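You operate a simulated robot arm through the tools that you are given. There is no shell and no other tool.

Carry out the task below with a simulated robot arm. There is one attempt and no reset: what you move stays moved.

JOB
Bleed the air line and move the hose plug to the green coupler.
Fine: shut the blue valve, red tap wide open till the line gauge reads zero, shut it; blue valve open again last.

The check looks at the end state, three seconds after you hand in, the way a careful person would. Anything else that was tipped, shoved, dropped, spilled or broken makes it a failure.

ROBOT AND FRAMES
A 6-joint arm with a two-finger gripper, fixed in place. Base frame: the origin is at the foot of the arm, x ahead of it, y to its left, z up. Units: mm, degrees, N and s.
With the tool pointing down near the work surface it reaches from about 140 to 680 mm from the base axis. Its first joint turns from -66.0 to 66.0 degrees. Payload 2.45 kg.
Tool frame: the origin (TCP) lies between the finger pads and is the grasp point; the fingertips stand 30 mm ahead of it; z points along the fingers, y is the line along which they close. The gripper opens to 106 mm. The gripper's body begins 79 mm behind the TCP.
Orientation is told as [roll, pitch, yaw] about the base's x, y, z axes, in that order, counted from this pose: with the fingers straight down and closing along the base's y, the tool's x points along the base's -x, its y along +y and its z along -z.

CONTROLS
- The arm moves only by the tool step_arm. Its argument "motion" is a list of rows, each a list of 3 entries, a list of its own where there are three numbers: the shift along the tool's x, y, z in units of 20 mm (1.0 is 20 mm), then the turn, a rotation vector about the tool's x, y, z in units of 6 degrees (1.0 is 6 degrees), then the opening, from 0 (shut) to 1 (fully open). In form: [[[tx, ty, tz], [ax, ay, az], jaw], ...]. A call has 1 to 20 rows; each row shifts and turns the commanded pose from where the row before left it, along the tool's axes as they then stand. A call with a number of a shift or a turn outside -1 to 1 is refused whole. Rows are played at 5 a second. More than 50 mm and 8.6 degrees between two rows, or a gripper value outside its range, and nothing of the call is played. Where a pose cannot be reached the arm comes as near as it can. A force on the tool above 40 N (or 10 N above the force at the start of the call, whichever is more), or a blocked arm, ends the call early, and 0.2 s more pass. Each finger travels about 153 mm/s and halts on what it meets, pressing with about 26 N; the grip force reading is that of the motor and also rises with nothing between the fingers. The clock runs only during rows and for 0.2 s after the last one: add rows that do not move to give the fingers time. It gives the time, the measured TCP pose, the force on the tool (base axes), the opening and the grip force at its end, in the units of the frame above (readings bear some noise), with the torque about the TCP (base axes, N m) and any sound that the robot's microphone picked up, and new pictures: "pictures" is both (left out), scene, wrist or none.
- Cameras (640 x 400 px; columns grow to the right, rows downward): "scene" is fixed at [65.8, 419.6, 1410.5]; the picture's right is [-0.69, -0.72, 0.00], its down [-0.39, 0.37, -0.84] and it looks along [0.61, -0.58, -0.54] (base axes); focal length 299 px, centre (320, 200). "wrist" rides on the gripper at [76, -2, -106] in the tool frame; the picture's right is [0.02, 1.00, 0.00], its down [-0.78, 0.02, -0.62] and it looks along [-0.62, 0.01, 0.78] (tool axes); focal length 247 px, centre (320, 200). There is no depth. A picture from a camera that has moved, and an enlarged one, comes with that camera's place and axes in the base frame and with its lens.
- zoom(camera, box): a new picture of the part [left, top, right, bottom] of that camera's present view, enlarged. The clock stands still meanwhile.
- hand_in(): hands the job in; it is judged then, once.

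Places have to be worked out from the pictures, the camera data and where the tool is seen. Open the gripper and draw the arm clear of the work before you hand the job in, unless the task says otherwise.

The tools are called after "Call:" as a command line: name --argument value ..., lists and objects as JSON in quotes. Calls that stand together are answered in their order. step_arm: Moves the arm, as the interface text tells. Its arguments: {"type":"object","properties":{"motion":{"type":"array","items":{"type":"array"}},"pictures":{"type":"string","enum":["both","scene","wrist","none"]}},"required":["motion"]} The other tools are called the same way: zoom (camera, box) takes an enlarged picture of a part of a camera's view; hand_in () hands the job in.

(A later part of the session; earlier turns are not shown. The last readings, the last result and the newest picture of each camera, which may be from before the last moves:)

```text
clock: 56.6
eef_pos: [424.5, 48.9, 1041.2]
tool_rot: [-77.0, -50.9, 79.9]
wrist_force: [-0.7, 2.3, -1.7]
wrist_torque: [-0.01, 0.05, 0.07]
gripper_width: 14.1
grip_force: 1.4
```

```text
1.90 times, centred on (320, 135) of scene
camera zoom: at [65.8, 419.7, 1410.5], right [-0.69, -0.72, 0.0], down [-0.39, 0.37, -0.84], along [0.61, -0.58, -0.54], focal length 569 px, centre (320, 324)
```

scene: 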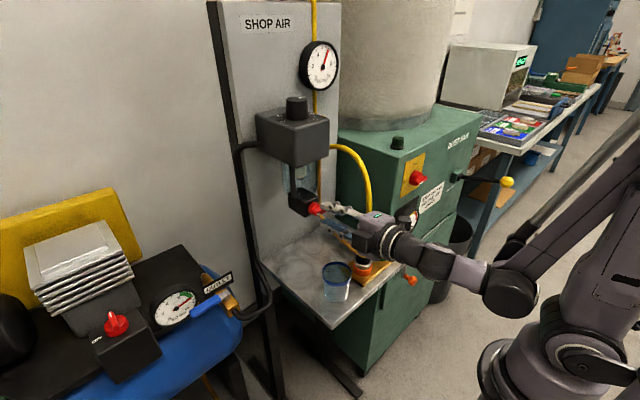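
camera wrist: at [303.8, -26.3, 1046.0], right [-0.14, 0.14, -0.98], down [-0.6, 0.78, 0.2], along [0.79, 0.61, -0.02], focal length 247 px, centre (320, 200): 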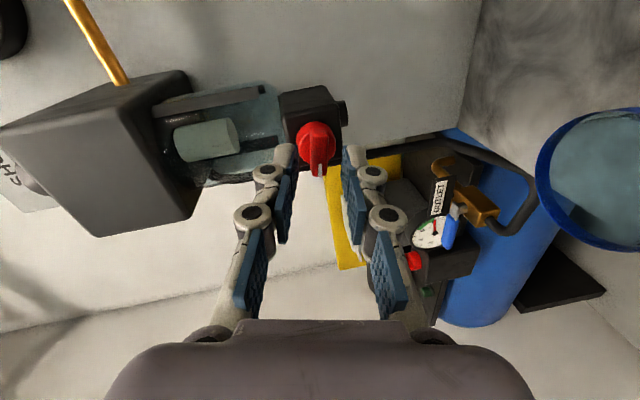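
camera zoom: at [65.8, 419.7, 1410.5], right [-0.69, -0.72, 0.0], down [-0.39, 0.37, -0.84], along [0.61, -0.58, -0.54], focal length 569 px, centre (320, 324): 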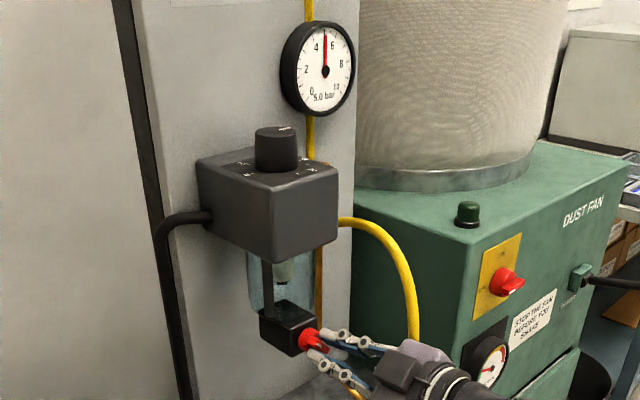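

The line gauge is falling (5.0 bar) and the bar is turning. I'll continue 42° more toward fully open.

Call:
step_arm --motion '[[[0, 0, 0], [0, 0, 1], 0.115], [[0, 0, 0], [0, 0, 1], 0.115], [[0, 0, 0], [0, 0, 1], 0.115], [[0, 0, 0], [0, 0, 1], 0.115], [[0, 0, 0], [0, 0, 1], 0.115], [[0, 0, 0], [0, 0, 1], 0.115], [[0, 0, 0], [0, 0, 1], 0.115], [[0, 0, 0], [0, 0, 0], 0.115]]' --pictures "none"

Call:
zoom --camera "wrist" --box '[240, 60, 420, 220]'

Call:
zoom --camera "scene" --box '[270, 30, 370, 240]'

```text
clock: 58.4
eef_pos: [424.9, 49.9, 1042.2]
tool_rot: [24.2, -81.0, -24.6]
wrist_force: [-0.2, 2.1, -0.8]
wrist_torque: [0.02, 0.06, 0.06]
gripper_width: 13.5
grip_force: 0.8
```

```text
2.50 times, centred on (330, 140) of wrist
camera zoom: at [308.2, 53.0, 980.2], right [0.01, 1.0, 0.04], down [-0.5, -0.03, 0.86], along [0.86, -0.03, 0.5], focal length 617 px, centre (295, 350)
```

zoom: 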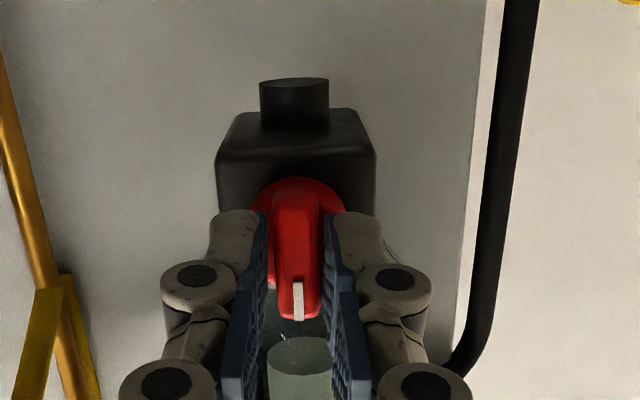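

```text
1.90 times, centred on (320, 135) of scene
camera zoom: at [65.8, 419.7, 1410.5], right [-0.69, -0.72, 0.0], down [-0.39, 0.37, -0.84], along [0.61, -0.58, -0.54], focal length 569 px, centre (320, 324)
```

zoom: 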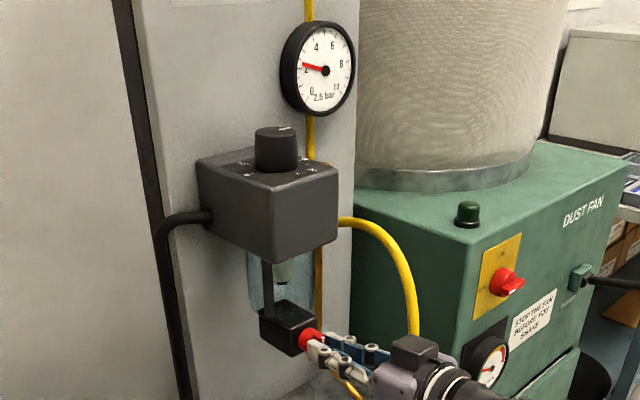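

It's down to 2.5 bar and the bar is nearly vertical. I'll turn another 12° to find the open stop.

Call:
step_arm --motion '[[[0, 0, 0], [0, 0, 1], 0.115], [[0, 0, 0], [0, 0, 1], 0.115], [[0, 0, 0], [0, 0, 0], 0.115]]' --pictures "none"

Call:
zoom --camera "wrist" --box '[240, 60, 420, 220]'

Call:
zoom --camera "scene" --box '[280, 30, 360, 100]'

```text
clock: 59.2
eef_pos: [424.9, 49.5, 1040.4]
tool_rot: [62.0, -72.6, -63.2]
wrist_force: [2.4, 3.5, 3.7]
wrist_torque: [-1.31, -0.14, 0.23]
gripper_width: 16.4
grip_force: 42.2
```

```text
2.50 times, centred on (330, 140) of wrist
camera zoom: at [308.4, 69.0, 982.3], right [0.04, 0.97, 0.24], down [-0.51, -0.19, 0.84], along [0.86, -0.15, 0.49], focal length 617 px, centre (295, 350)
```

zoom: 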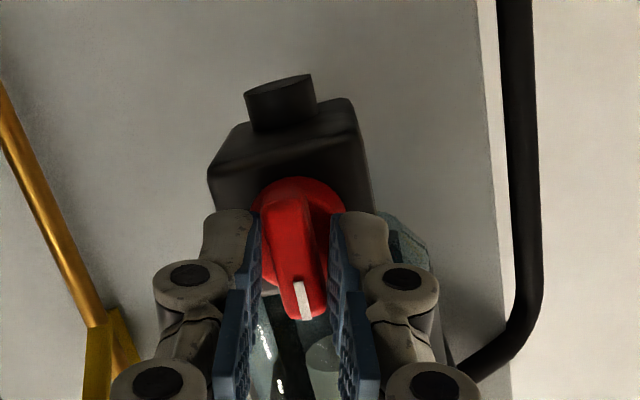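

```text
5.71 times, centred on (320, 65) of scene
camera zoom: at [65.9, 419.8, 1410.5], right [-0.69, -0.72, 0.0], down [-0.39, 0.37, -0.84], along [0.61, -0.58, -0.54], focal length 1708 px, centre (320, 971)
```

zoom: 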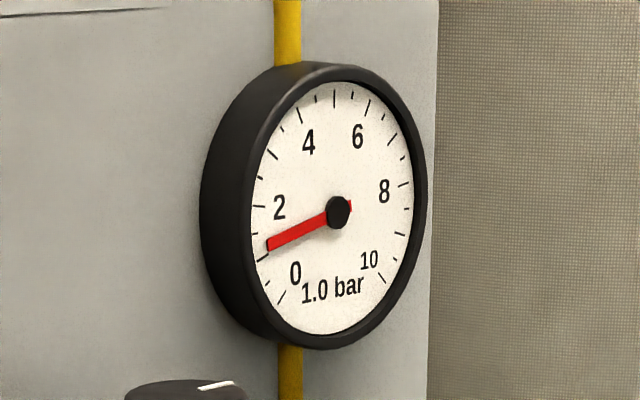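

The bar is on the open stop at 90°, and the gauge reads 1.0 bar. I'll relax the twist and wait for zero.

Call:
step_arm --motion '[[[0, 0, 0], [0, 0, -1], 0.13], [[0, 0, 0], [0, 0, -0.8], 0.13], [[0, 0, 0], [0, 0, 0], 0.13], [[0, 0, 0], [0, 0, 0], 0.13], [[0, 0, 0], [0, 0, 0], 0.13], [[0, 0, 0], [0, 0, 0], 0.13], [[0, 0, 0], [0, 0, 0], 0.13], [[0, 0, 0], [0, 0, 0], 0.13], [[0, 0, 0], [0, 0, 0], 0.13], [[0, 0, 0], [0, 0, 0], 0.13]]' --pictures "none"

Call:
zoom --camera "scene" --box '[280, 30, 360, 100]'

Call:
zoom --camera "wrist" --box '[240, 60, 420, 220]'

```text
clock: 61.4
eef_pos: [425.2, 49.8, 1040.5]
tool_rot: [30.4, -80.6, -30.7]
wrist_force: [0.0, 1.4, 0.4]
wrist_torque: [-0.05, 0.0, 0.03]
gripper_width: 14.8
grip_force: 0.6
```

```text
5.71 times, centred on (320, 65) of scene
camera zoom: at [65.8, 419.7, 1410.5], right [-0.69, -0.72, 0.0], down [-0.39, 0.37, -0.84], along [0.61, -0.58, -0.54], focal length 1708 px, centre (320, 971)
```

zoom: 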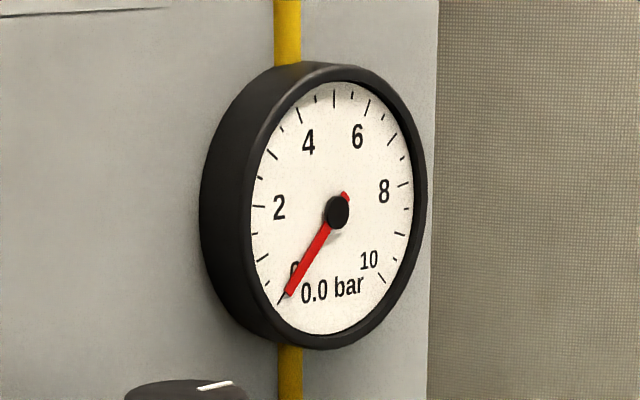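

```text
2.50 times, centred on (330, 140) of wrist
camera zoom: at [307.5, 54.1, 979.6], right [0.01, 1.0, 0.06], down [-0.5, -0.05, 0.86], along [0.86, -0.04, 0.5], focal length 617 px, centre (295, 350)
```

zoom: 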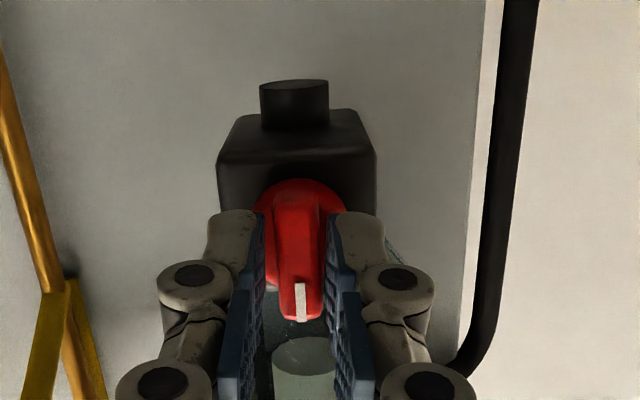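

The line gauge reads 0.0 bar. I'll wait one more second, then turn the tap back 96° toward closed.

Call:
step_arm --motion '[[[0, 0, 0], [0, 0, 0], 0.12], [[0, 0, 0], [0, 0, 0], 0.12], [[0, 0, 0], [0, 0, 0], 0.115], [[0, 0, 0], [0, 0, 0], 0.115], [[0, 0, 0], [0, 0, -1], 0.115], [[0, 0, 0], [0, 0, -1], 0.115], [[0, 0, 0], [0, 0, -1], 0.115], [[0, 0, 0], [0, 0, -1], 0.115], [[0, 0, 0], [0, 0, -1], 0.115], [[0, 0, 0], [0, 0, -1], 0.115], [[0, 0, 0], [0, 0, -1], 0.115], [[0, 0, 0], [0, 0, -1], 0.115], [[0, 0, 0], [0, 0, -1], 0.115], [[0, 0, 0], [0, 0, -1], 0.115], [[0, 0, 0], [0, 0, -1], 0.115], [[0, 0, 0], [0, 0, -1], 0.115], [[0, 0, 0], [0, 0, -1], 0.115], [[0, 0, 0], [0, 0, -1], 0.115], [[0, 0, 0], [0, 0, -1], 0.115], [[0, 0, 0], [0, 0, -1], 0.115]]' --pictures "none"

Call:
zoom --camera "wrist" --box '[240, 60, 420, 220]'

Call:
zoom --camera "scene" --box '[270, 170, 370, 240]'

```text
clock: 65.6
eef_pos: [424.3, 49.1, 1039.1]
tool_rot: [-81.9, 1.3, 90.1]
wrist_force: [-0.4, 0.4, -2.2]
wrist_torque: [0.0, 0.06, -0.07]
gripper_width: 14.3
grip_force: 1.4
```

```text
2.50 times, centred on (330, 140) of wrist
camera zoom: at [319.0, -27.5, 1059.0], right [-0.14, -0.04, -0.99], down [-0.62, 0.78, 0.05], along [0.77, 0.62, -0.14], focal length 617 px, centre (295, 350)
```

zoom: 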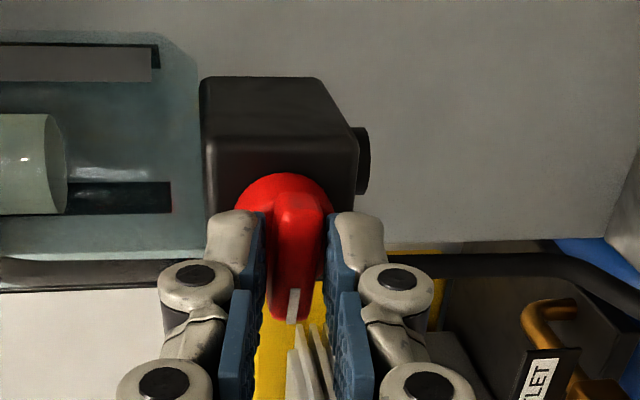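

```text
5.71 times, centred on (320, 205) of scene
camera zoom: at [65.9, 419.6, 1410.5], right [-0.69, -0.72, 0.0], down [-0.39, 0.37, -0.84], along [0.61, -0.58, -0.54], focal length 1708 px, centre (320, 171)
```

zoom: 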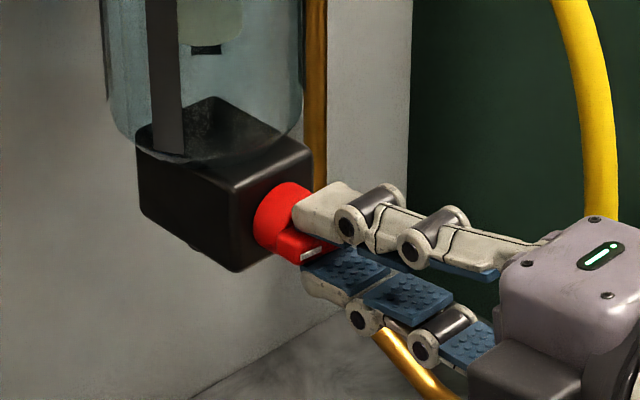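

The bar is a few degrees short of closed because of the slack. I'll turn up to 12° more until it reaches the stop.

Call:
step_arm --motion '[[[0, 0, 0], [0, 0, -1], 0.115], [[0, 0, 0], [0, 0, -1], 0.115], [[0, 0, 0], [0, 0, 0], 0.115]]' --pictures "none"

Call:
zoom --camera "wrist" --box '[240, 60, 420, 220]'

Call:
zoom --camera "scene" --box '[270, 170, 370, 240]'

```text
clock: 66.4
eef_pos: [424.6, 48.4, 1040.0]
tool_rot: [-81.7, 13.1, 91.9]
wrist_force: [-7.3, 0.9, 1.2]
wrist_torque: [1.08, -0.26, -0.08]
gripper_width: 15.8
grip_force: 41.3
```

```text
2.50 times, centred on (330, 140) of wrist
camera zoom: at [321.1, -24.9, 1074.3], right [-0.14, -0.25, -0.96], down [-0.64, 0.76, -0.1], along [0.75, 0.6, -0.26], focal length 617 px, centre (295, 350)
```

zoom: 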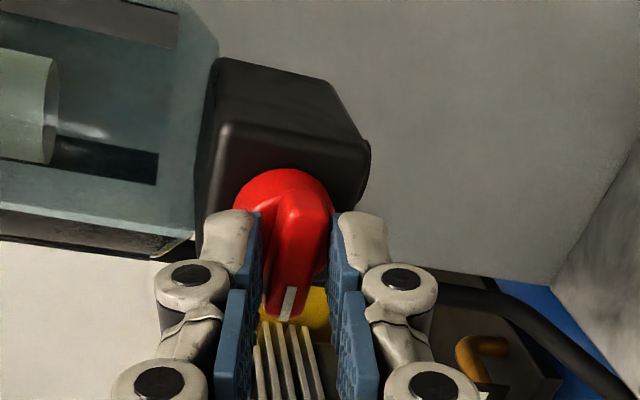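

```text
5.71 times, centred on (320, 205) of scene
camera zoom: at [65.6, 419.6, 1410.5], right [-0.69, -0.72, 0.0], down [-0.39, 0.37, -0.84], along [0.61, -0.58, -0.54], focal length 1708 px, centre (320, 171)
```

zoom: 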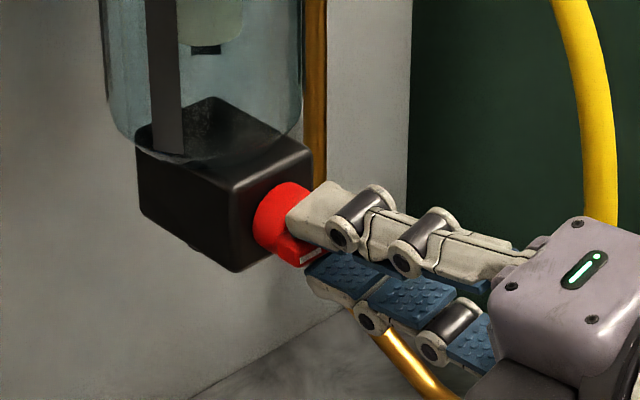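

The closed stop is reached at 1.08 N·m with the bar horizontal, so the red tap is shut. I'll relax, open, back away, rise and roll back to neutral.

Call:
step_arm --motion '[[[0, 0, 0], [0, 0, 1], 0.15], [[0, 0, 0], [0, 0, 0.6], 0.3], [[0, 0, 0], [0, 0, 0], 0.3], [[0, 0, -0.75], [0, 0, 0], 0.3], [[0, -0.5, -0.75], [0, 0, 0], 0.3], [[0, -1, -0.3], [0, 0, 0], 0.3], [[0, -1, 0], [0, 0, 0], 0.3], [[0, -1, 0], [0, 0, 0], 0.3], [[0, -1, 0], [0, 0, 0], 0.3], [[0, 0, 0], [0, 0, 0], 0.3]]'

Call:
zoom --camera "scene" --box '[270, 170, 370, 240]'

Call:
zoom --camera "scene" --box '[280, 30, 360, 100]'

```text
clock: 68.6
eef_pos: [400.2, 52.9, 1135.5]
tool_rot: [-81.9, 3.5, 90.5]
wrist_force: [-0.7, 0.1, 0.3]
wrist_torque: [-0.01, 0.0, -0.02]
gripper_width: 31.9
grip_force: 0.0
camera wrist: at [295.7, -22.6, 1155.9], right [-0.14, -0.08, -0.99], down [-0.62, 0.78, 0.02], along [0.77, 0.62, -0.16], focal length 247 px, centre (320, 200)
```

scene: 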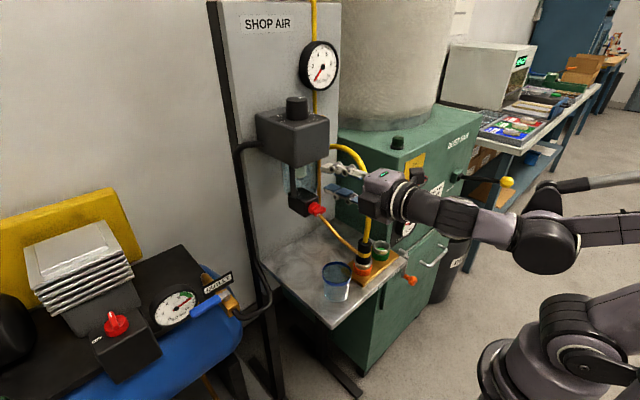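
wrist: 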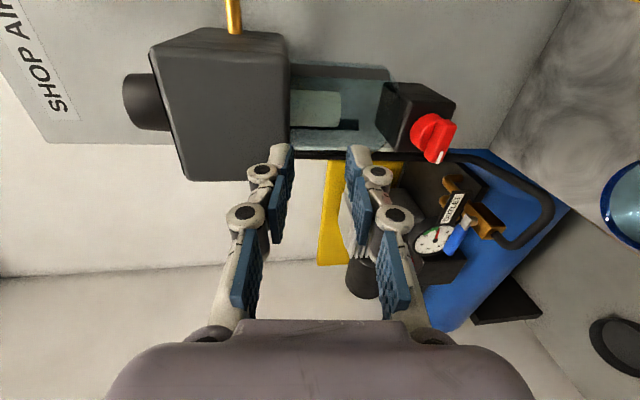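

```text
5.71 times, centred on (320, 205) of scene
camera zoom: at [65.8, 419.6, 1410.5], right [-0.69, -0.72, 0.0], down [-0.39, 0.37, -0.84], along [0.61, -0.58, -0.54], focal length 1708 px, centre (320, 171)
```

zoom: 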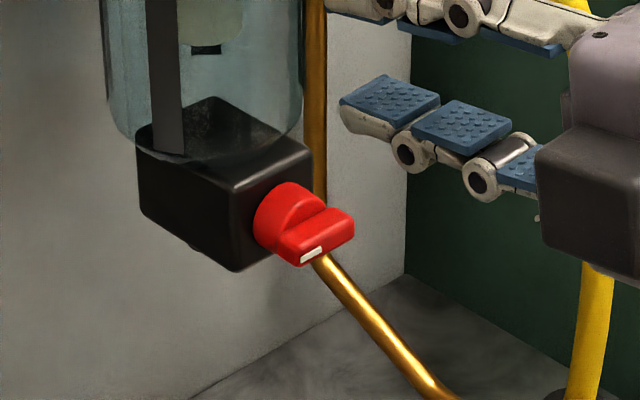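

```text
5.71 times, centred on (320, 65) of scene
camera zoom: at [65.8, 419.6, 1410.5], right [-0.69, -0.72, 0.0], down [-0.39, 0.37, -0.84], along [0.61, -0.58, -0.54], focal length 1708 px, centre (320, 971)
```

zoom: 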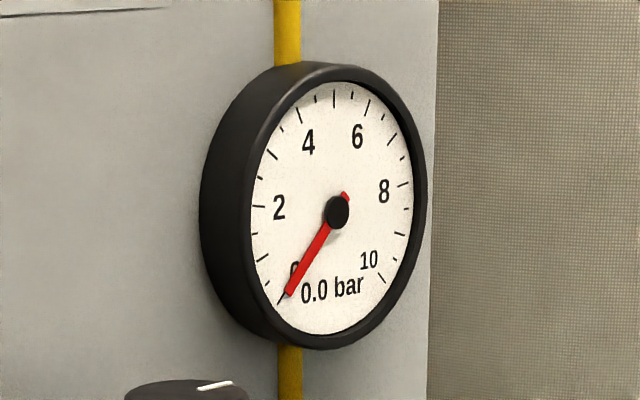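

The tap is back at its original closed position and the gauge holds 0.0. I'll roll to neutral and back off to x≈350.

Call:
step_arm --motion '[[[0, 0, -0.8], [0, 0, 0], 0.3], [[0, 0, -0.8], [0, 0, 0], 0.3], [[0, 0, -0.8], [0, 0, 0], 0.3], [[0, 0, 0], [0, 0, 1], 0.3], [[0, 0, 0], [0, 0, 1], 0.3], [[0, 0, 0], [0, 0, 1], 0.3], [[0, 0, 0], [0, 0, 1], 0.3], [[0, 0, 0], [0, 0, 1], 0.3], [[0, 0, 0], [0, 0, 1], 0.3], [[0, 0, 0], [0, 0, 1], 0.3], [[0, 0, 0], [0, 0, 1], 0.3], [[0, 0, 0], [0, 0, 1], 0.3], [[0, 0, 0], [0, 0, 1], 0.3], [[0, 0, 0], [0, 0, 1], 0.3], [[0, 0, 0], [0, 0, 1], 0.3], [[0, 0, 0], [0, 0, 1], 0.3], [[0, 0, 0], [0, 0, 1], 0.3], [[0, 0, 0], [0, 0, 1], 0.3], [[0, 0, 0], [0, 0, 0.58], 0.3], [[0, 0, 0], [0, 0, 0], 0.3]]' --pictures "none"

Call:
step_arm --motion '[[[0, 0, 0], [0, 1, 0], 0.3], [[0, 0, 0], [0, 1, 0], 0.3], [[0, 0, 0], [0, 1, 0], 0.3], [[0, 0, 0], [0, 1, 0], 0.3], [[0, 0, 0], [0, 1, 0], 0.3], [[0, 0, 0], [0, 1, 0], 0.3], [[0, 0, 0], [0, 0, 0], 0.3]]'

```text
clock: 72.8
eef_pos: [354.1, 54.2, 1141.6]
tool_rot: [-0.4, -81.9, 0.2]
wrist_force: [0.8, -0.5, -0.3]
wrist_torque: [-0.01, 0.0, 0.01]
gripper_width: 32.1
grip_force: 0.1
```

```text
clock: 74.4
eef_pos: [353.3, 56.0, 1140.8]
tool_rot: [-0.1, -45.9, 0.0]
wrist_force: [-0.3, 0.2, 0.0]
wrist_torque: [0.04, 0.02, 0.0]
gripper_width: 32.0
grip_force: 0.0
camera wrist: at [224.0, 53.3, 1159.9], right [-0.01, 1.0, -0.02], down [0.1, 0.02, 0.99], along [0.99, 0.01, -0.1], focal length 247 px, centre (320, 200)
```

scene: 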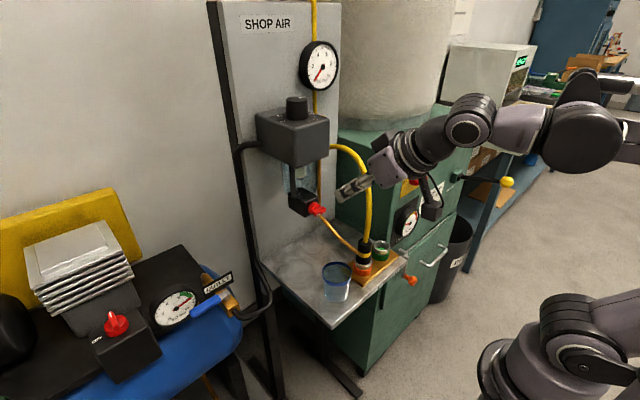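
wrist: 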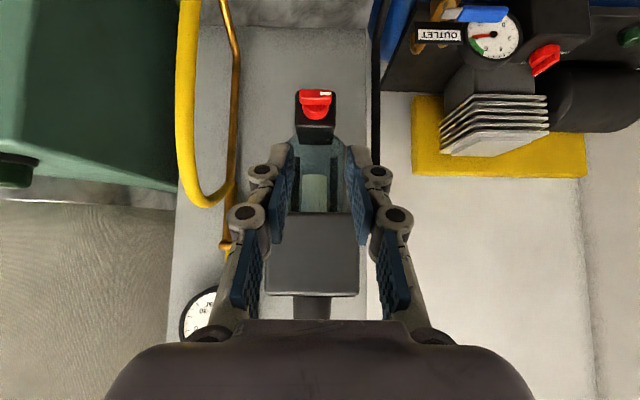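

The tilt is 46°, roll neutral. I'll move to about (333, -45, 1010) to look at the plug and couplers from the front, staying well behind the hose.

Call:
step_arm --motion '[[[0.67, -0.625, 0.475], [0, 0, 0], 0.6], [[0.67, -0.625, 0.475], [0, 0, 0], 0.6], [[0.67, -0.625, 0.475], [0, 0, 0], 0.6], [[0.67, -0.625, 0.475], [0, 0, 0], 0.6], [[0.67, -0.625, 0.475], [0, 0, 0], 0.6], [[0.67, -0.625, 0.475], [0, 0, 0], 0.6], [[0.67, -0.625, 0.475], [0, 0, 0], 0.6], [[0.67, -0.625, 0.475], [0, 0, 0], 0.6], [[0, 0, 0], [0, 0, 0], 0.6]]'

Call:
zoom --camera "scene" --box '[310, 220, 430, 320]'

```text
clock: 76.4
eef_pos: [333.7, -48.5, 1011.7]
tool_rot: [0.0, -45.9, 0.1]
wrist_force: [-0.3, -0.2, -0.1]
wrist_torque: [0.01, -0.02, -0.01]
gripper_width: 63.3
grip_force: 0.1
camera wrist: at [202.2, -48.9, 1029.9], right [-0.01, 1.0, -0.02], down [0.1, 0.02, 0.99], along [0.99, 0.01, -0.1], focal length 247 px, centre (320, 200)
```

scene: 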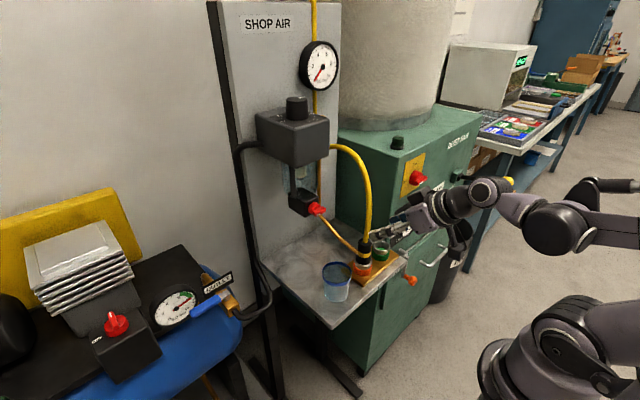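
wrist: 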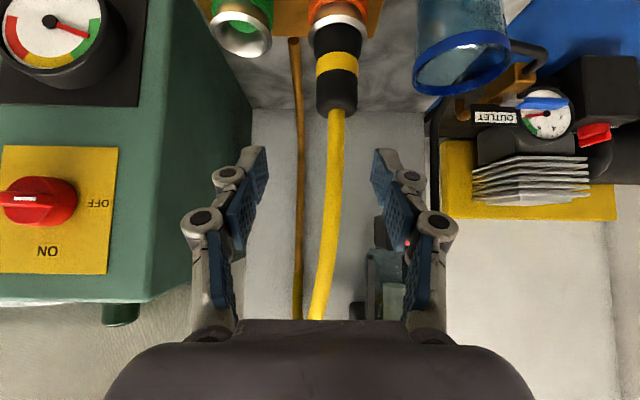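

```text
4.00 times, centred on (370, 270) of scene
camera zoom: at [65.8, 419.6, 1410.5], right [-0.69, -0.72, 0.0], down [-0.39, 0.37, -0.84], along [0.61, -0.58, -0.54], focal length 1196 px, centre (120, -80)
```

zoom: 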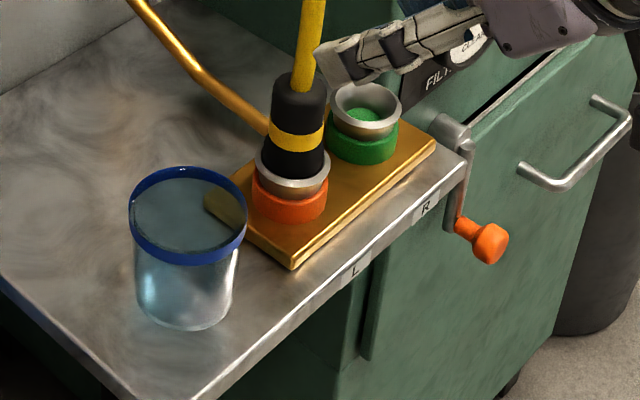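

The plug axis computes to (388, -35), with the body spanning z≈878–943 and about 35 mm across. The green coupler is at (390, -113), rim z≈878, and the cabinet wall is close on its -y side. So I'll approach diagonally: yaw -45° with the tool tilted, coming from (-x, +y).

Call:
step_arm --motion '[[[0, 0, 0], [0.673, 0, 0.6525], 0.55], [[0, 0, 0], [0.673, 0, 0.6525], 0.55], [[0, 0, 0], [0.673, 0, 0.6525], 0.55], [[0, 0, 0], [0.673, 0, 0.6525], 0.55], [[0, 0, 0], [0.673, 0, 0.6525], 0.55], [[0, 0, 0], [0.673, 0, 0.6525], 0.55], [[0, 0, 0], [0.673, 0, 0.6525], 0.55], [[0, 0, 0], [0.673, 0, 0.6525], 0.55], [[0, 0, 0], [0, 0, 0], 0.55]]'

```text
clock: 78.4
eef_pos: [334.5, -45.4, 1011.3]
tool_rot: [-0.1, -46.0, -45.1]
wrist_force: [0.2, 1.1, 0.7]
wrist_torque: [0.01, 0.01, -0.01]
gripper_width: 58.6
grip_force: 0.0
camera wrist: at [240.9, 44.6, 1030.3], right [0.7, 0.72, -0.02], down [0.08, -0.06, 0.99], along [0.71, -0.7, -0.1], focal length 247 px, centre (320, 200)
```

scene: 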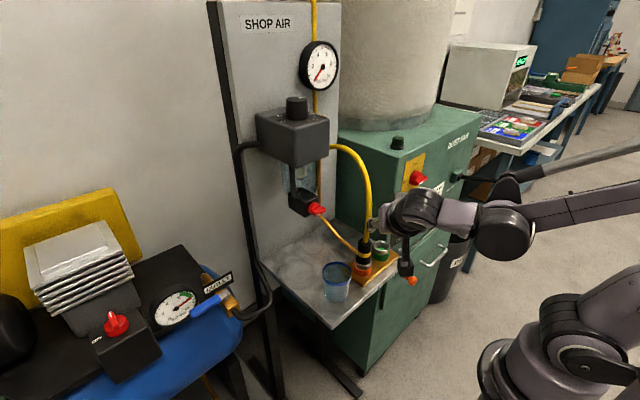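
wrist: 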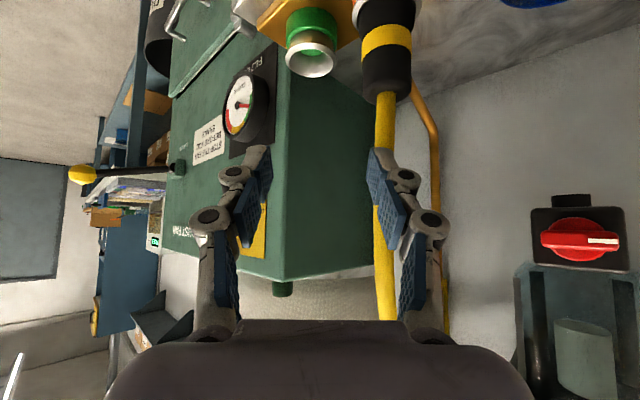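

Refined from this view: plug axis (388.5, -36), top z≈935; green coupler (387, -114). The cabinet corner is near (389, -155), so this diagonal approach clears it. I'll shift sideways, then move to the pre-grasp point 60 mm back from the plug.

Call:
step_arm --motion '[[[0, 0.75, 0], [0, 0, 0], 0.55], [[0, 0.75, 0], [0, 0, 0], 0.55], [[0, 0.74, 0], [0, 0, 0], 0.55], [[0.75, 0, 0.45], [0, 0, 0], 0.55], [[0.75, 0, 0.46], [0, 0, 0], 0.55], [[0.75, 0, 0.46], [0, 0, 0], 0.55], [[0, 0, 0], [0, 0, 0], 0.55]]'

Call:
zoom --camera "scene" --box '[310, 200, 430, 300]'

```text
clock: 80.0
eef_pos: [357.0, -4.8, 959.3]
tool_rot: [-0.1, -45.9, -45.0]
wrist_force: [-0.1, 0.0, -0.3]
wrist_torque: [-0.02, 0.0, -0.03]
gripper_width: 58.4
grip_force: 0.0
camera wrist: at [263.2, 86.2, 978.6], right [0.7, 0.72, -0.02], down [0.08, -0.06, 0.99], along [0.71, -0.7, -0.1], focal length 247 px, centre (320, 200)
```

scene: 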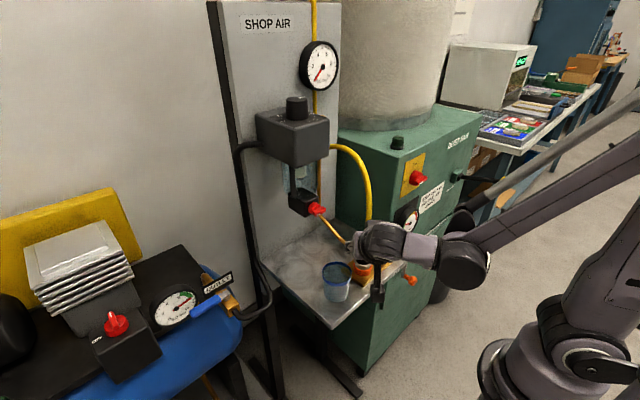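
wrist: 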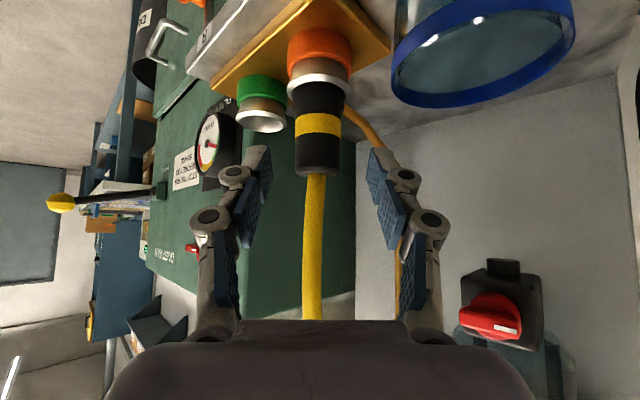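

```text
4.00 times, centred on (370, 250) of scene
camera zoom: at [65.8, 419.6, 1410.5], right [-0.69, -0.72, 0.0], down [-0.39, 0.37, -0.84], along [0.61, -0.58, -0.54], focal length 1196 px, centre (120, 0)
```

zoom: 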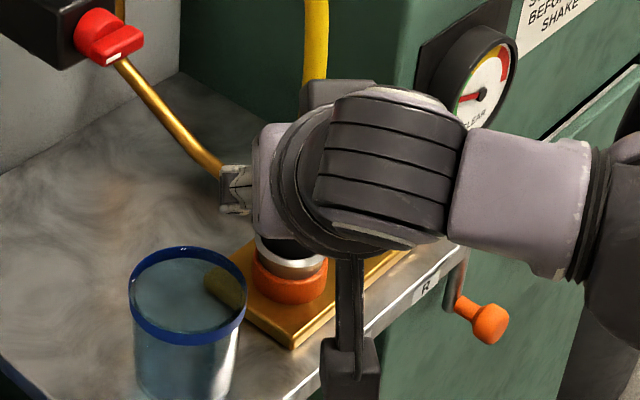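

The plug is centred to within 2 mm and the cup is well clear. I'll advance 60 mm along the tool axis so the plug comes between the fingers.

Call:
step_arm --motion '[[[0, -0.09, 0.6], [0, 0, 0], 0.55], [[0, 0, 0.6], [0, 0, 0], 0.55], [[0, 0, 0.6], [0, 0, 0], 0.55], [[0, 0, 0.6], [0, 0, 0], 0.55], [[0, 0, 0.6], [0, 0, 0], 0.55], [[0, 0, 0], [0, 0, 0], 0.55]]'

Call:
zoom --camera "wrist" --box '[220, 20, 420, 220]'

Call:
zoom --camera "scene" --box '[310, 200, 430, 300]'

```text
clock: 81.4
eef_pos: [386.9, -37.4, 917.6]
tool_rot: [-0.1, -45.9, -45.0]
wrist_force: [-0.9, 0.5, 0.1]
wrist_torque: [-0.02, -0.01, 0.01]
gripper_width: 58.0
grip_force: 0.1
camera wrist: at [293.1, 53.6, 936.4], right [0.7, 0.72, -0.02], down [0.08, -0.06, 0.99], along [0.71, -0.7, -0.1], focal length 247 px, centre (320, 200)
```

scene: 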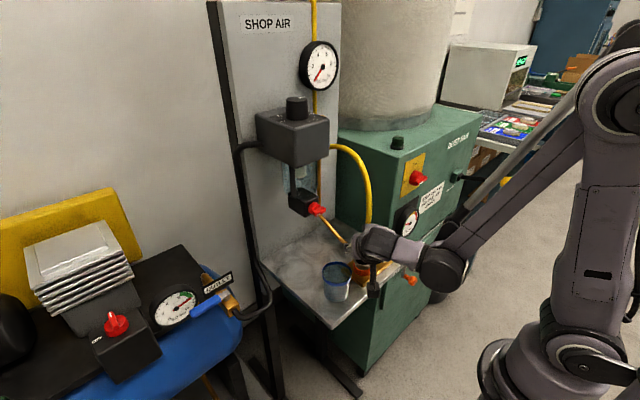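
wrist: 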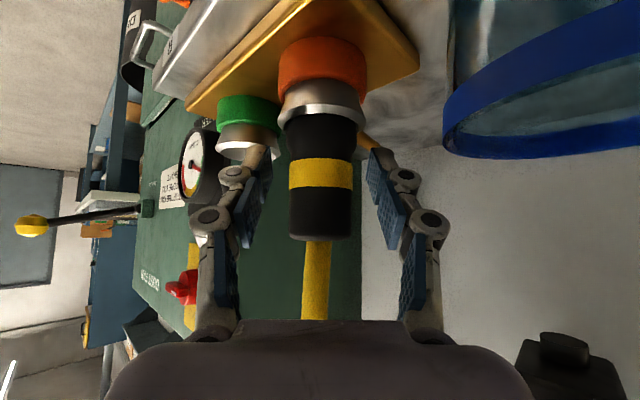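

```text
2.00 times, centred on (320, 120) of wrist
camera zoom: at [293.1, 53.6, 936.4], right [0.7, 0.72, -0.02], down [0.08, -0.06, 0.99], along [0.71, -0.7, -0.1], focal length 494 px, centre (320, 360)
```

zoom: 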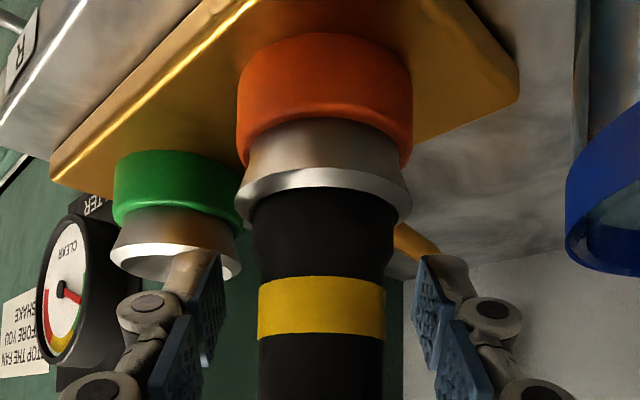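

```text
4.00 times, centred on (370, 250) of scene
camera zoom: at [65.8, 419.6, 1410.5], right [-0.69, -0.72, 0.0], down [-0.39, 0.37, -0.84], along [0.61, -0.58, -0.54], focal length 1196 px, centre (120, 0)
```

zoom: 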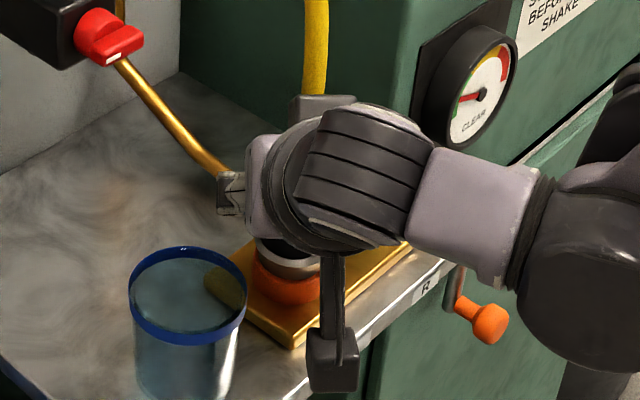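

The plug sits centred between the finger pads at roughly TCP depth. I'll close on it.

Call:
step_arm --motion '[[[0, 0, 0], [0, 0, 0], 0.4], [[0, 0, 0], [0, 0, 0], 0.3], [[0, 0, 0], [0, 0, 0], 0.2], [[0, 0, 0], [0, 0, 0], 0.2], [[0, 0, 0], [0, 0, 0], 0.2]]' --pictures "wrist"

```text
clock: 82.6
eef_pos: [386.9, -37.1, 918.1]
tool_rot: [-0.2, -45.8, -45.0]
wrist_force: [0.6, 1.0, 0.0]
wrist_torque: [-0.02, -0.03, 0.01]
gripper_width: 32.9
grip_force: 26.0
camera wrist: at [293.0, 53.7, 936.5], right [0.7, 0.72, -0.02], down [0.08, -0.06, 0.99], along [0.71, -0.7, -0.1], focal length 247 px, centre (320, 200)
```

wrist: 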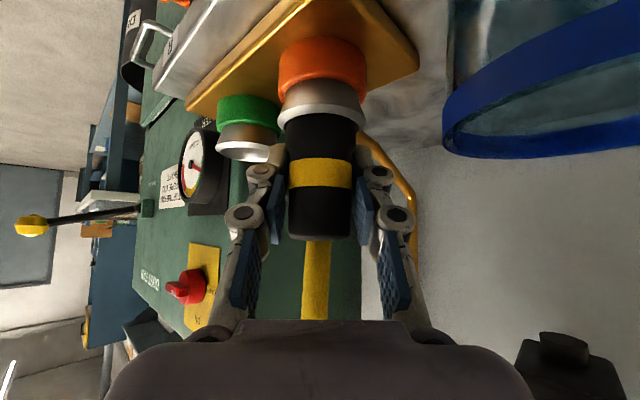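

Gripped: 32.9 mm across at 26 N. I'll lift straight up slowly, 15 mm first, and check whether the plug releases.

Call:
step_arm --motion '[[[-0.18, 0, -0.174], [0, 0, 0], 0.15], [[-0.18, 0, -0.174], [0, 0, 0], 0.15], [[-0.18, 0, -0.174], [0, 0, 0], 0.15], [[0, 0, 0], [0, 0, 0], 0.15]]' --pictures "wrist"

```text
clock: 83.6
eef_pos: [386.3, -38.4, 932.9]
tool_rot: [-0.1, -45.9, -45.0]
wrist_force: [0.5, -0.9, -0.8]
wrist_torque: [-0.04, 0.0, 0.02]
gripper_width: 32.6
grip_force: 25.4
camera wrist: at [293.0, 53.3, 951.5], right [0.7, 0.72, -0.02], down [0.08, -0.06, 0.99], along [0.71, -0.7, -0.1], focal length 247 px, centre (320, 200)
```

wrist: 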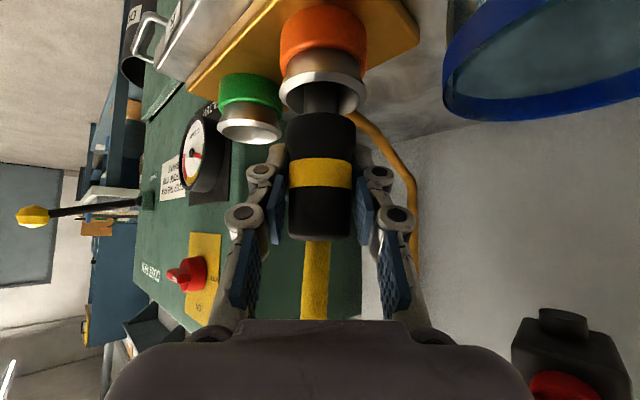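

The plug came free with almost no force and its narrower nose is showing. I'll lift 40 mm more.

Call:
step_arm --motion '[[[-0.359, 0, -0.348], [0, 0, 0], 0.15], [[-0.359, 0, -0.348], [0, 0, 0], 0.15], [[-0.359, 0, -0.348], [0, 0, 0], 0.15], [[-0.359, 0, -0.348], [0, 0, 0], 0.15], [[0, 0, 0], [0, 0, 0], 0.15]]' --pictures "both"

Call:
zoom --camera "wrist" --box '[200, 20, 420, 220]'

Call:
zoom --camera "scene" --box '[310, 200, 430, 300]'

```text
clock: 84.8
eef_pos: [387.5, -36.8, 973.8]
tool_rot: [-0.1, -45.9, -45.1]
wrist_force: [0.5, 0.8, -0.9]
wrist_torque: [-0.01, -0.01, -0.02]
gripper_width: 33.2
grip_force: 25.9
camera wrist: at [292.9, 53.8, 992.5], right [0.7, 0.72, -0.02], down [0.08, -0.06, 0.99], along [0.71, -0.7, -0.1], focal length 247 px, centre (320, 200)
```

scene: 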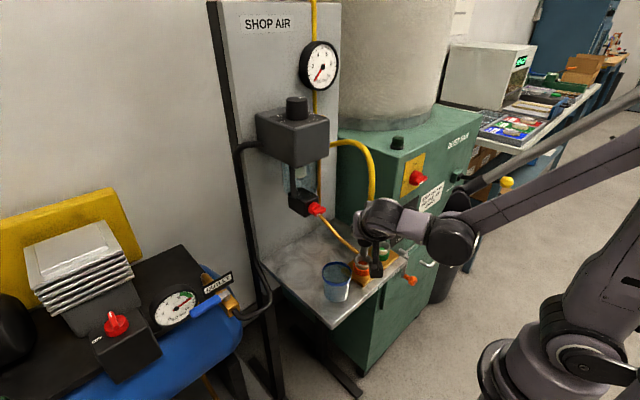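
wrist: 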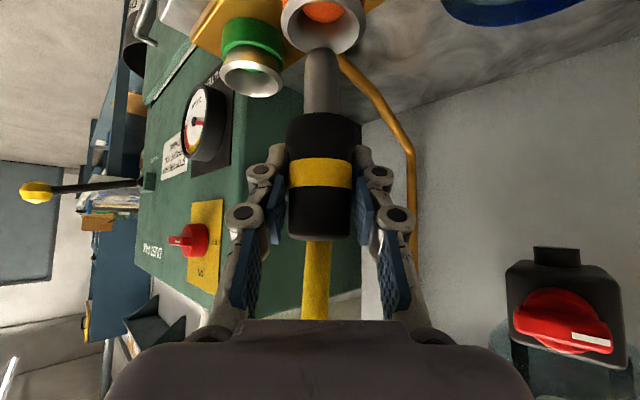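

```text
2.00 times, centred on (310, 120) of wrist
camera zoom: at [292.9, 53.8, 992.5], right [0.7, 0.72, -0.02], down [0.08, -0.06, 0.99], along [0.71, -0.7, -0.1], focal length 494 px, centre (340, 360)
```

zoom: 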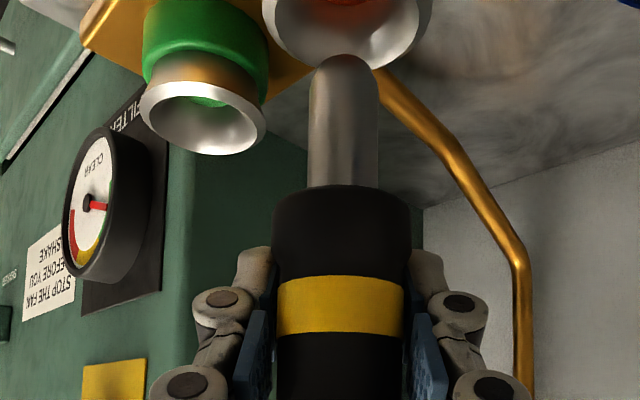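

```text
4.00 times, centred on (370, 250) of scene
camera zoom: at [65.8, 419.6, 1410.5], right [-0.69, -0.72, 0.0], down [-0.39, 0.37, -0.84], along [0.61, -0.58, -0.54], focal length 1196 px, centre (120, 0)
```

zoom: 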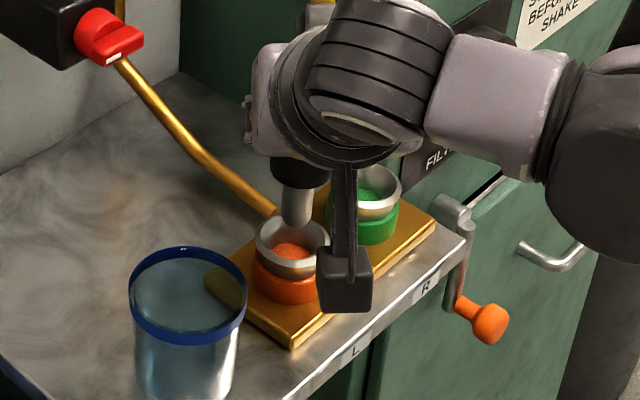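

The nose, about 17 mm thick, is clear of the orange ring. The spacing to the green coupler measures about (-3, -74) mm. I'll raise 10 mm more and move 74 mm in -y to hover over the green coupler.

Call:
step_arm --motion '[[[-0.359, 0, -0.348], [0, 0, 0], 0.15], [[-0.364, -0.523, 0.376], [0, 0, 0], 0.15], [[-0.364, -0.523, 0.376], [0, 0, 0], 0.15], [[-0.364, -0.523, 0.376], [0, 0, 0], 0.15], [[-0.364, -0.523, 0.376], [0, 0, 0], 0.15], [[-0.364, -0.523, 0.376], [0, 0, 0], 0.15], [[0, 0, 0], [0, 0, 0], 0.15]]' --pictures "both"

Call:
zoom --camera "wrist" --box '[220, 0, 420, 180]'

Call:
zoom --camera "scene" --box '[330, 210, 430, 300]'

```text
clock: 86.4
eef_pos: [386.5, -110.9, 982.5]
tool_rot: [-0.1, -46.0, -45.0]
wrist_force: [-0.1, 0.4, -0.8]
wrist_torque: [0.03, 0.0, 0.03]
gripper_width: 32.9
grip_force: 26.4
camera wrist: at [292.1, -20.6, 1001.8], right [0.7, 0.72, -0.02], down [0.08, -0.06, 0.99], along [0.71, -0.7, -0.1], focal length 247 px, centre (320, 200)
```

scene: 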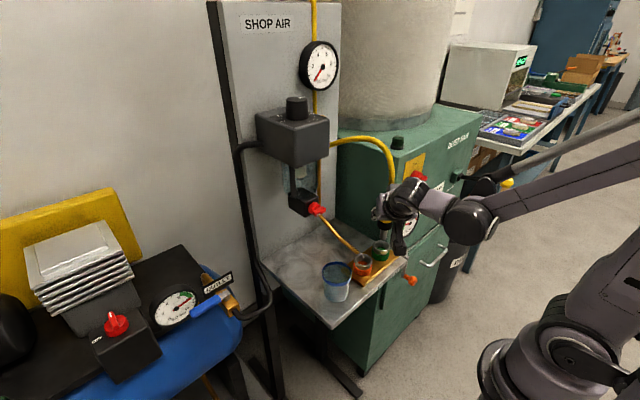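
wrist: 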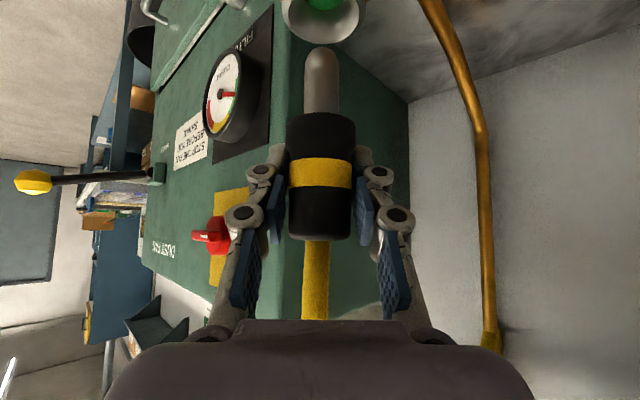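

```text
2.22 times, centred on (320, 90) of wrist
camera zoom: at [292.1, -20.6, 1001.8], right [0.7, 0.72, -0.02], down [0.08, -0.06, 0.99], along [0.71, -0.7, -0.1], focal length 549 px, centre (320, 444)
```

zoom: 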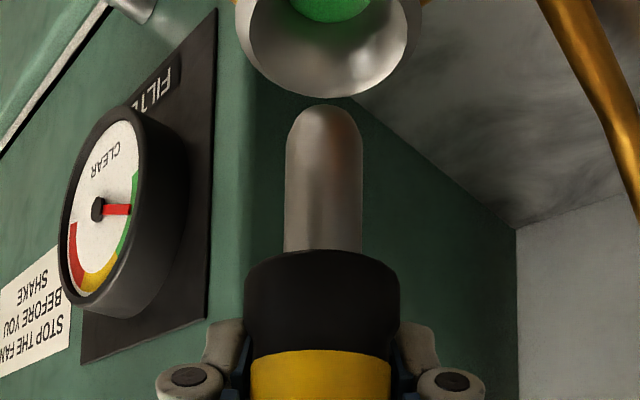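

```text
4.44 times, centred on (380, 255) of scene
camera zoom: at [65.8, 419.6, 1410.5], right [-0.69, -0.72, 0.0], down [-0.39, 0.37, -0.84], along [0.61, -0.58, -0.54], focal length 1329 px, centre (53, -44)
```

zoom: 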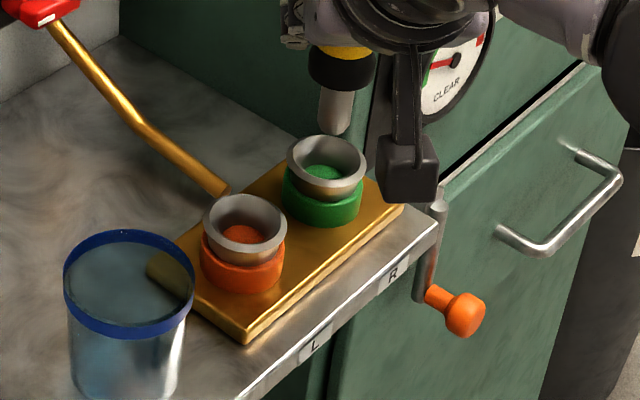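

The nose lines up laterally with the green ring within about 1 mm, and averaging the views puts the depth within about 1–2 mm. I'll shift 1.4 mm forward along the view direction and lower 28 mm for a closer check.

Call:
step_arm --motion '[[[-0.05, 0, 0.05], [0, 0, 0], 0.15], [[0.335, 0, 0.325], [0, 0, 0], 0.15], [[0.335, 0, 0.325], [0, 0, 0], 0.15], [[0.335, 0, 0.325], [0, 0, 0], 0.15], [[0, 0, 0], [0, 0, 0], 0.15]]' --pictures "none"

Call:
zoom --camera "wrist" --box '[220, 0, 420, 180]'

Call:
zoom --camera "scene" --box '[340, 210, 420, 280]'

```text
clock: 87.6
eef_pos: [386.6, -113.7, 955.2]
tool_rot: [-0.1, -46.0, -44.9]
wrist_force: [0.0, 0.2, -0.6]
wrist_torque: [-0.01, -0.05, -0.01]
gripper_width: 33.1
grip_force: 26.4
```

```text
2.22 times, centred on (320, 90) of wrist
camera zoom: at [293.3, -22.4, 974.5], right [0.7, 0.72, -0.02], down [0.08, -0.06, 0.99], along [0.71, -0.7, -0.1], focal length 549 px, centre (320, 444)
```

zoom: 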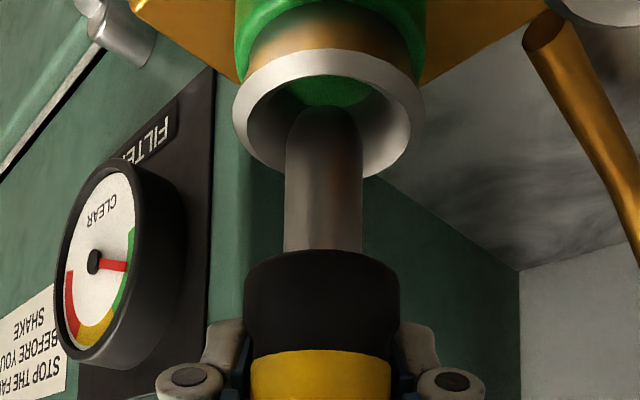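

```text
5.71 times, centred on (380, 245) of scene
camera zoom: at [65.8, 419.6, 1410.5], right [-0.69, -0.72, 0.0], down [-0.39, 0.37, -0.84], along [0.61, -0.58, -0.54], focal length 1708 px, centre (-23, -57)
```

zoom: 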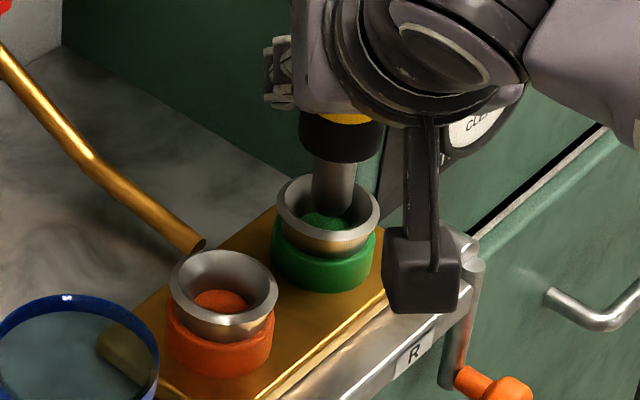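

The nose tip is at the ring entrance; the ring plane works out to z≈878 with the nose close to centre. I'll zoom further to check the remaining offset.

Call:
zoom --camera "scene" --box '[380, 230, 412, 260]'

Call:
zoom --camera "wrist" --box '[280, 0, 370, 90]'

```text
13.33 times, centred on (396, 245) of scene
camera zoom: at [65.8, 419.6, 1410.5], right [-0.69, -0.72, 0.0], down [-0.39, 0.37, -0.84], along [0.61, -0.58, -0.54], focal length 3986 px, centre (-693, -400)
```

zoom: 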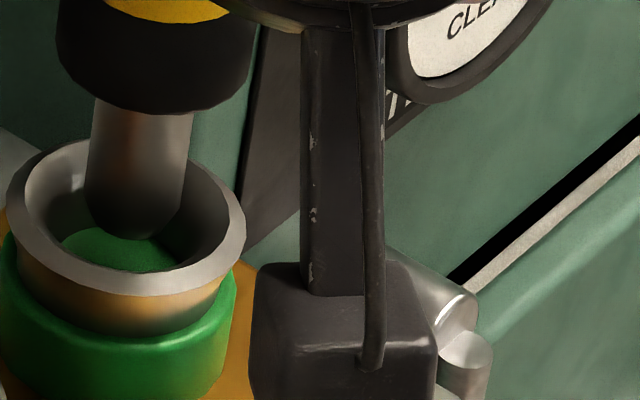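

```text
4.44 times, centred on (325, 45) of wrist
camera zoom: at [293.3, -22.4, 974.5], right [0.7, 0.72, -0.02], down [0.08, -0.06, 0.99], along [0.71, -0.7, -0.1], focal length 1098 px, centre (298, 889)
```

zoom: 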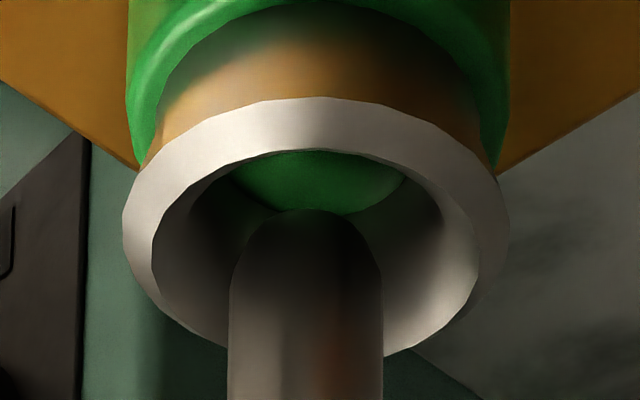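

Both views agree that the nose should move about 1.1 mm toward (+x,+y) and about 2.5 mm along (+x,-y). I'll apply that and lower 12 mm, watching the force.

Call:
step_arm --motion '[[[-0.087, 0.055, 0.09], [0, 0, 0], 0.15], [[0.215, 0, 0.209], [0, 0, 0], 0.15], [[0.215, 0, 0.209], [0, 0, 0], 0.15], [[0, 0, 0], [0, 0, 0], 0.15]]' --pictures "none"

Call:
zoom --camera "scene" --box '[370, 225, 410, 260]'

Call:
zoom --camera "wrist" --box '[260, 10, 380, 110]'

```text
clock: 88.6
eef_pos: [389.6, -113.8, 942.9]
tool_rot: [-0.1, -46.0, -45.0]
wrist_force: [-2.4, 0.9, 0.0]
wrist_torque: [0.12, 0.1, 0.02]
gripper_width: 33.0
grip_force: 26.0
```

```text
11.43 times, centred on (390, 242) of scene
camera zoom: at [65.8, 419.7, 1410.5], right [-0.69, -0.72, 0.0], down [-0.39, 0.37, -0.84], along [0.61, -0.58, -0.54], focal length 3417 px, centre (-480, -286)
```

zoom: 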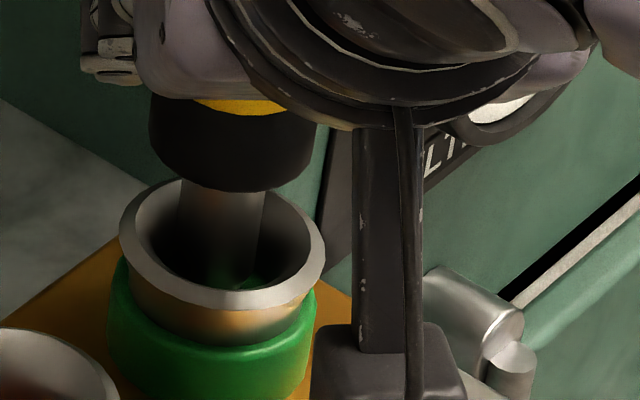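

```text
4.00 times, centred on (320, 60) of wrist
camera zoom: at [295.7, -22.5, 962.5], right [0.7, 0.72, -0.02], down [0.08, -0.06, 0.99], along [0.71, -0.7, -0.1], focal length 988 px, centre (320, 760)
```

zoom: 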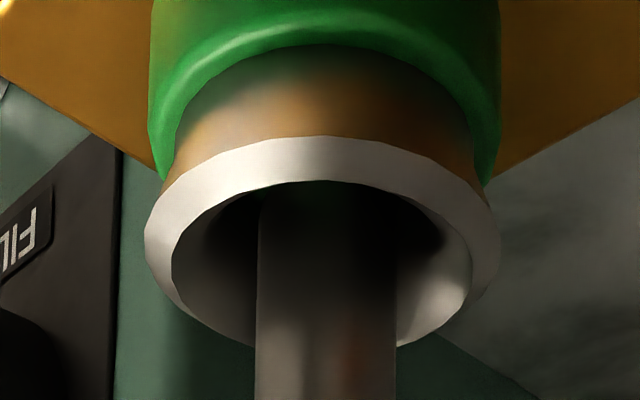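

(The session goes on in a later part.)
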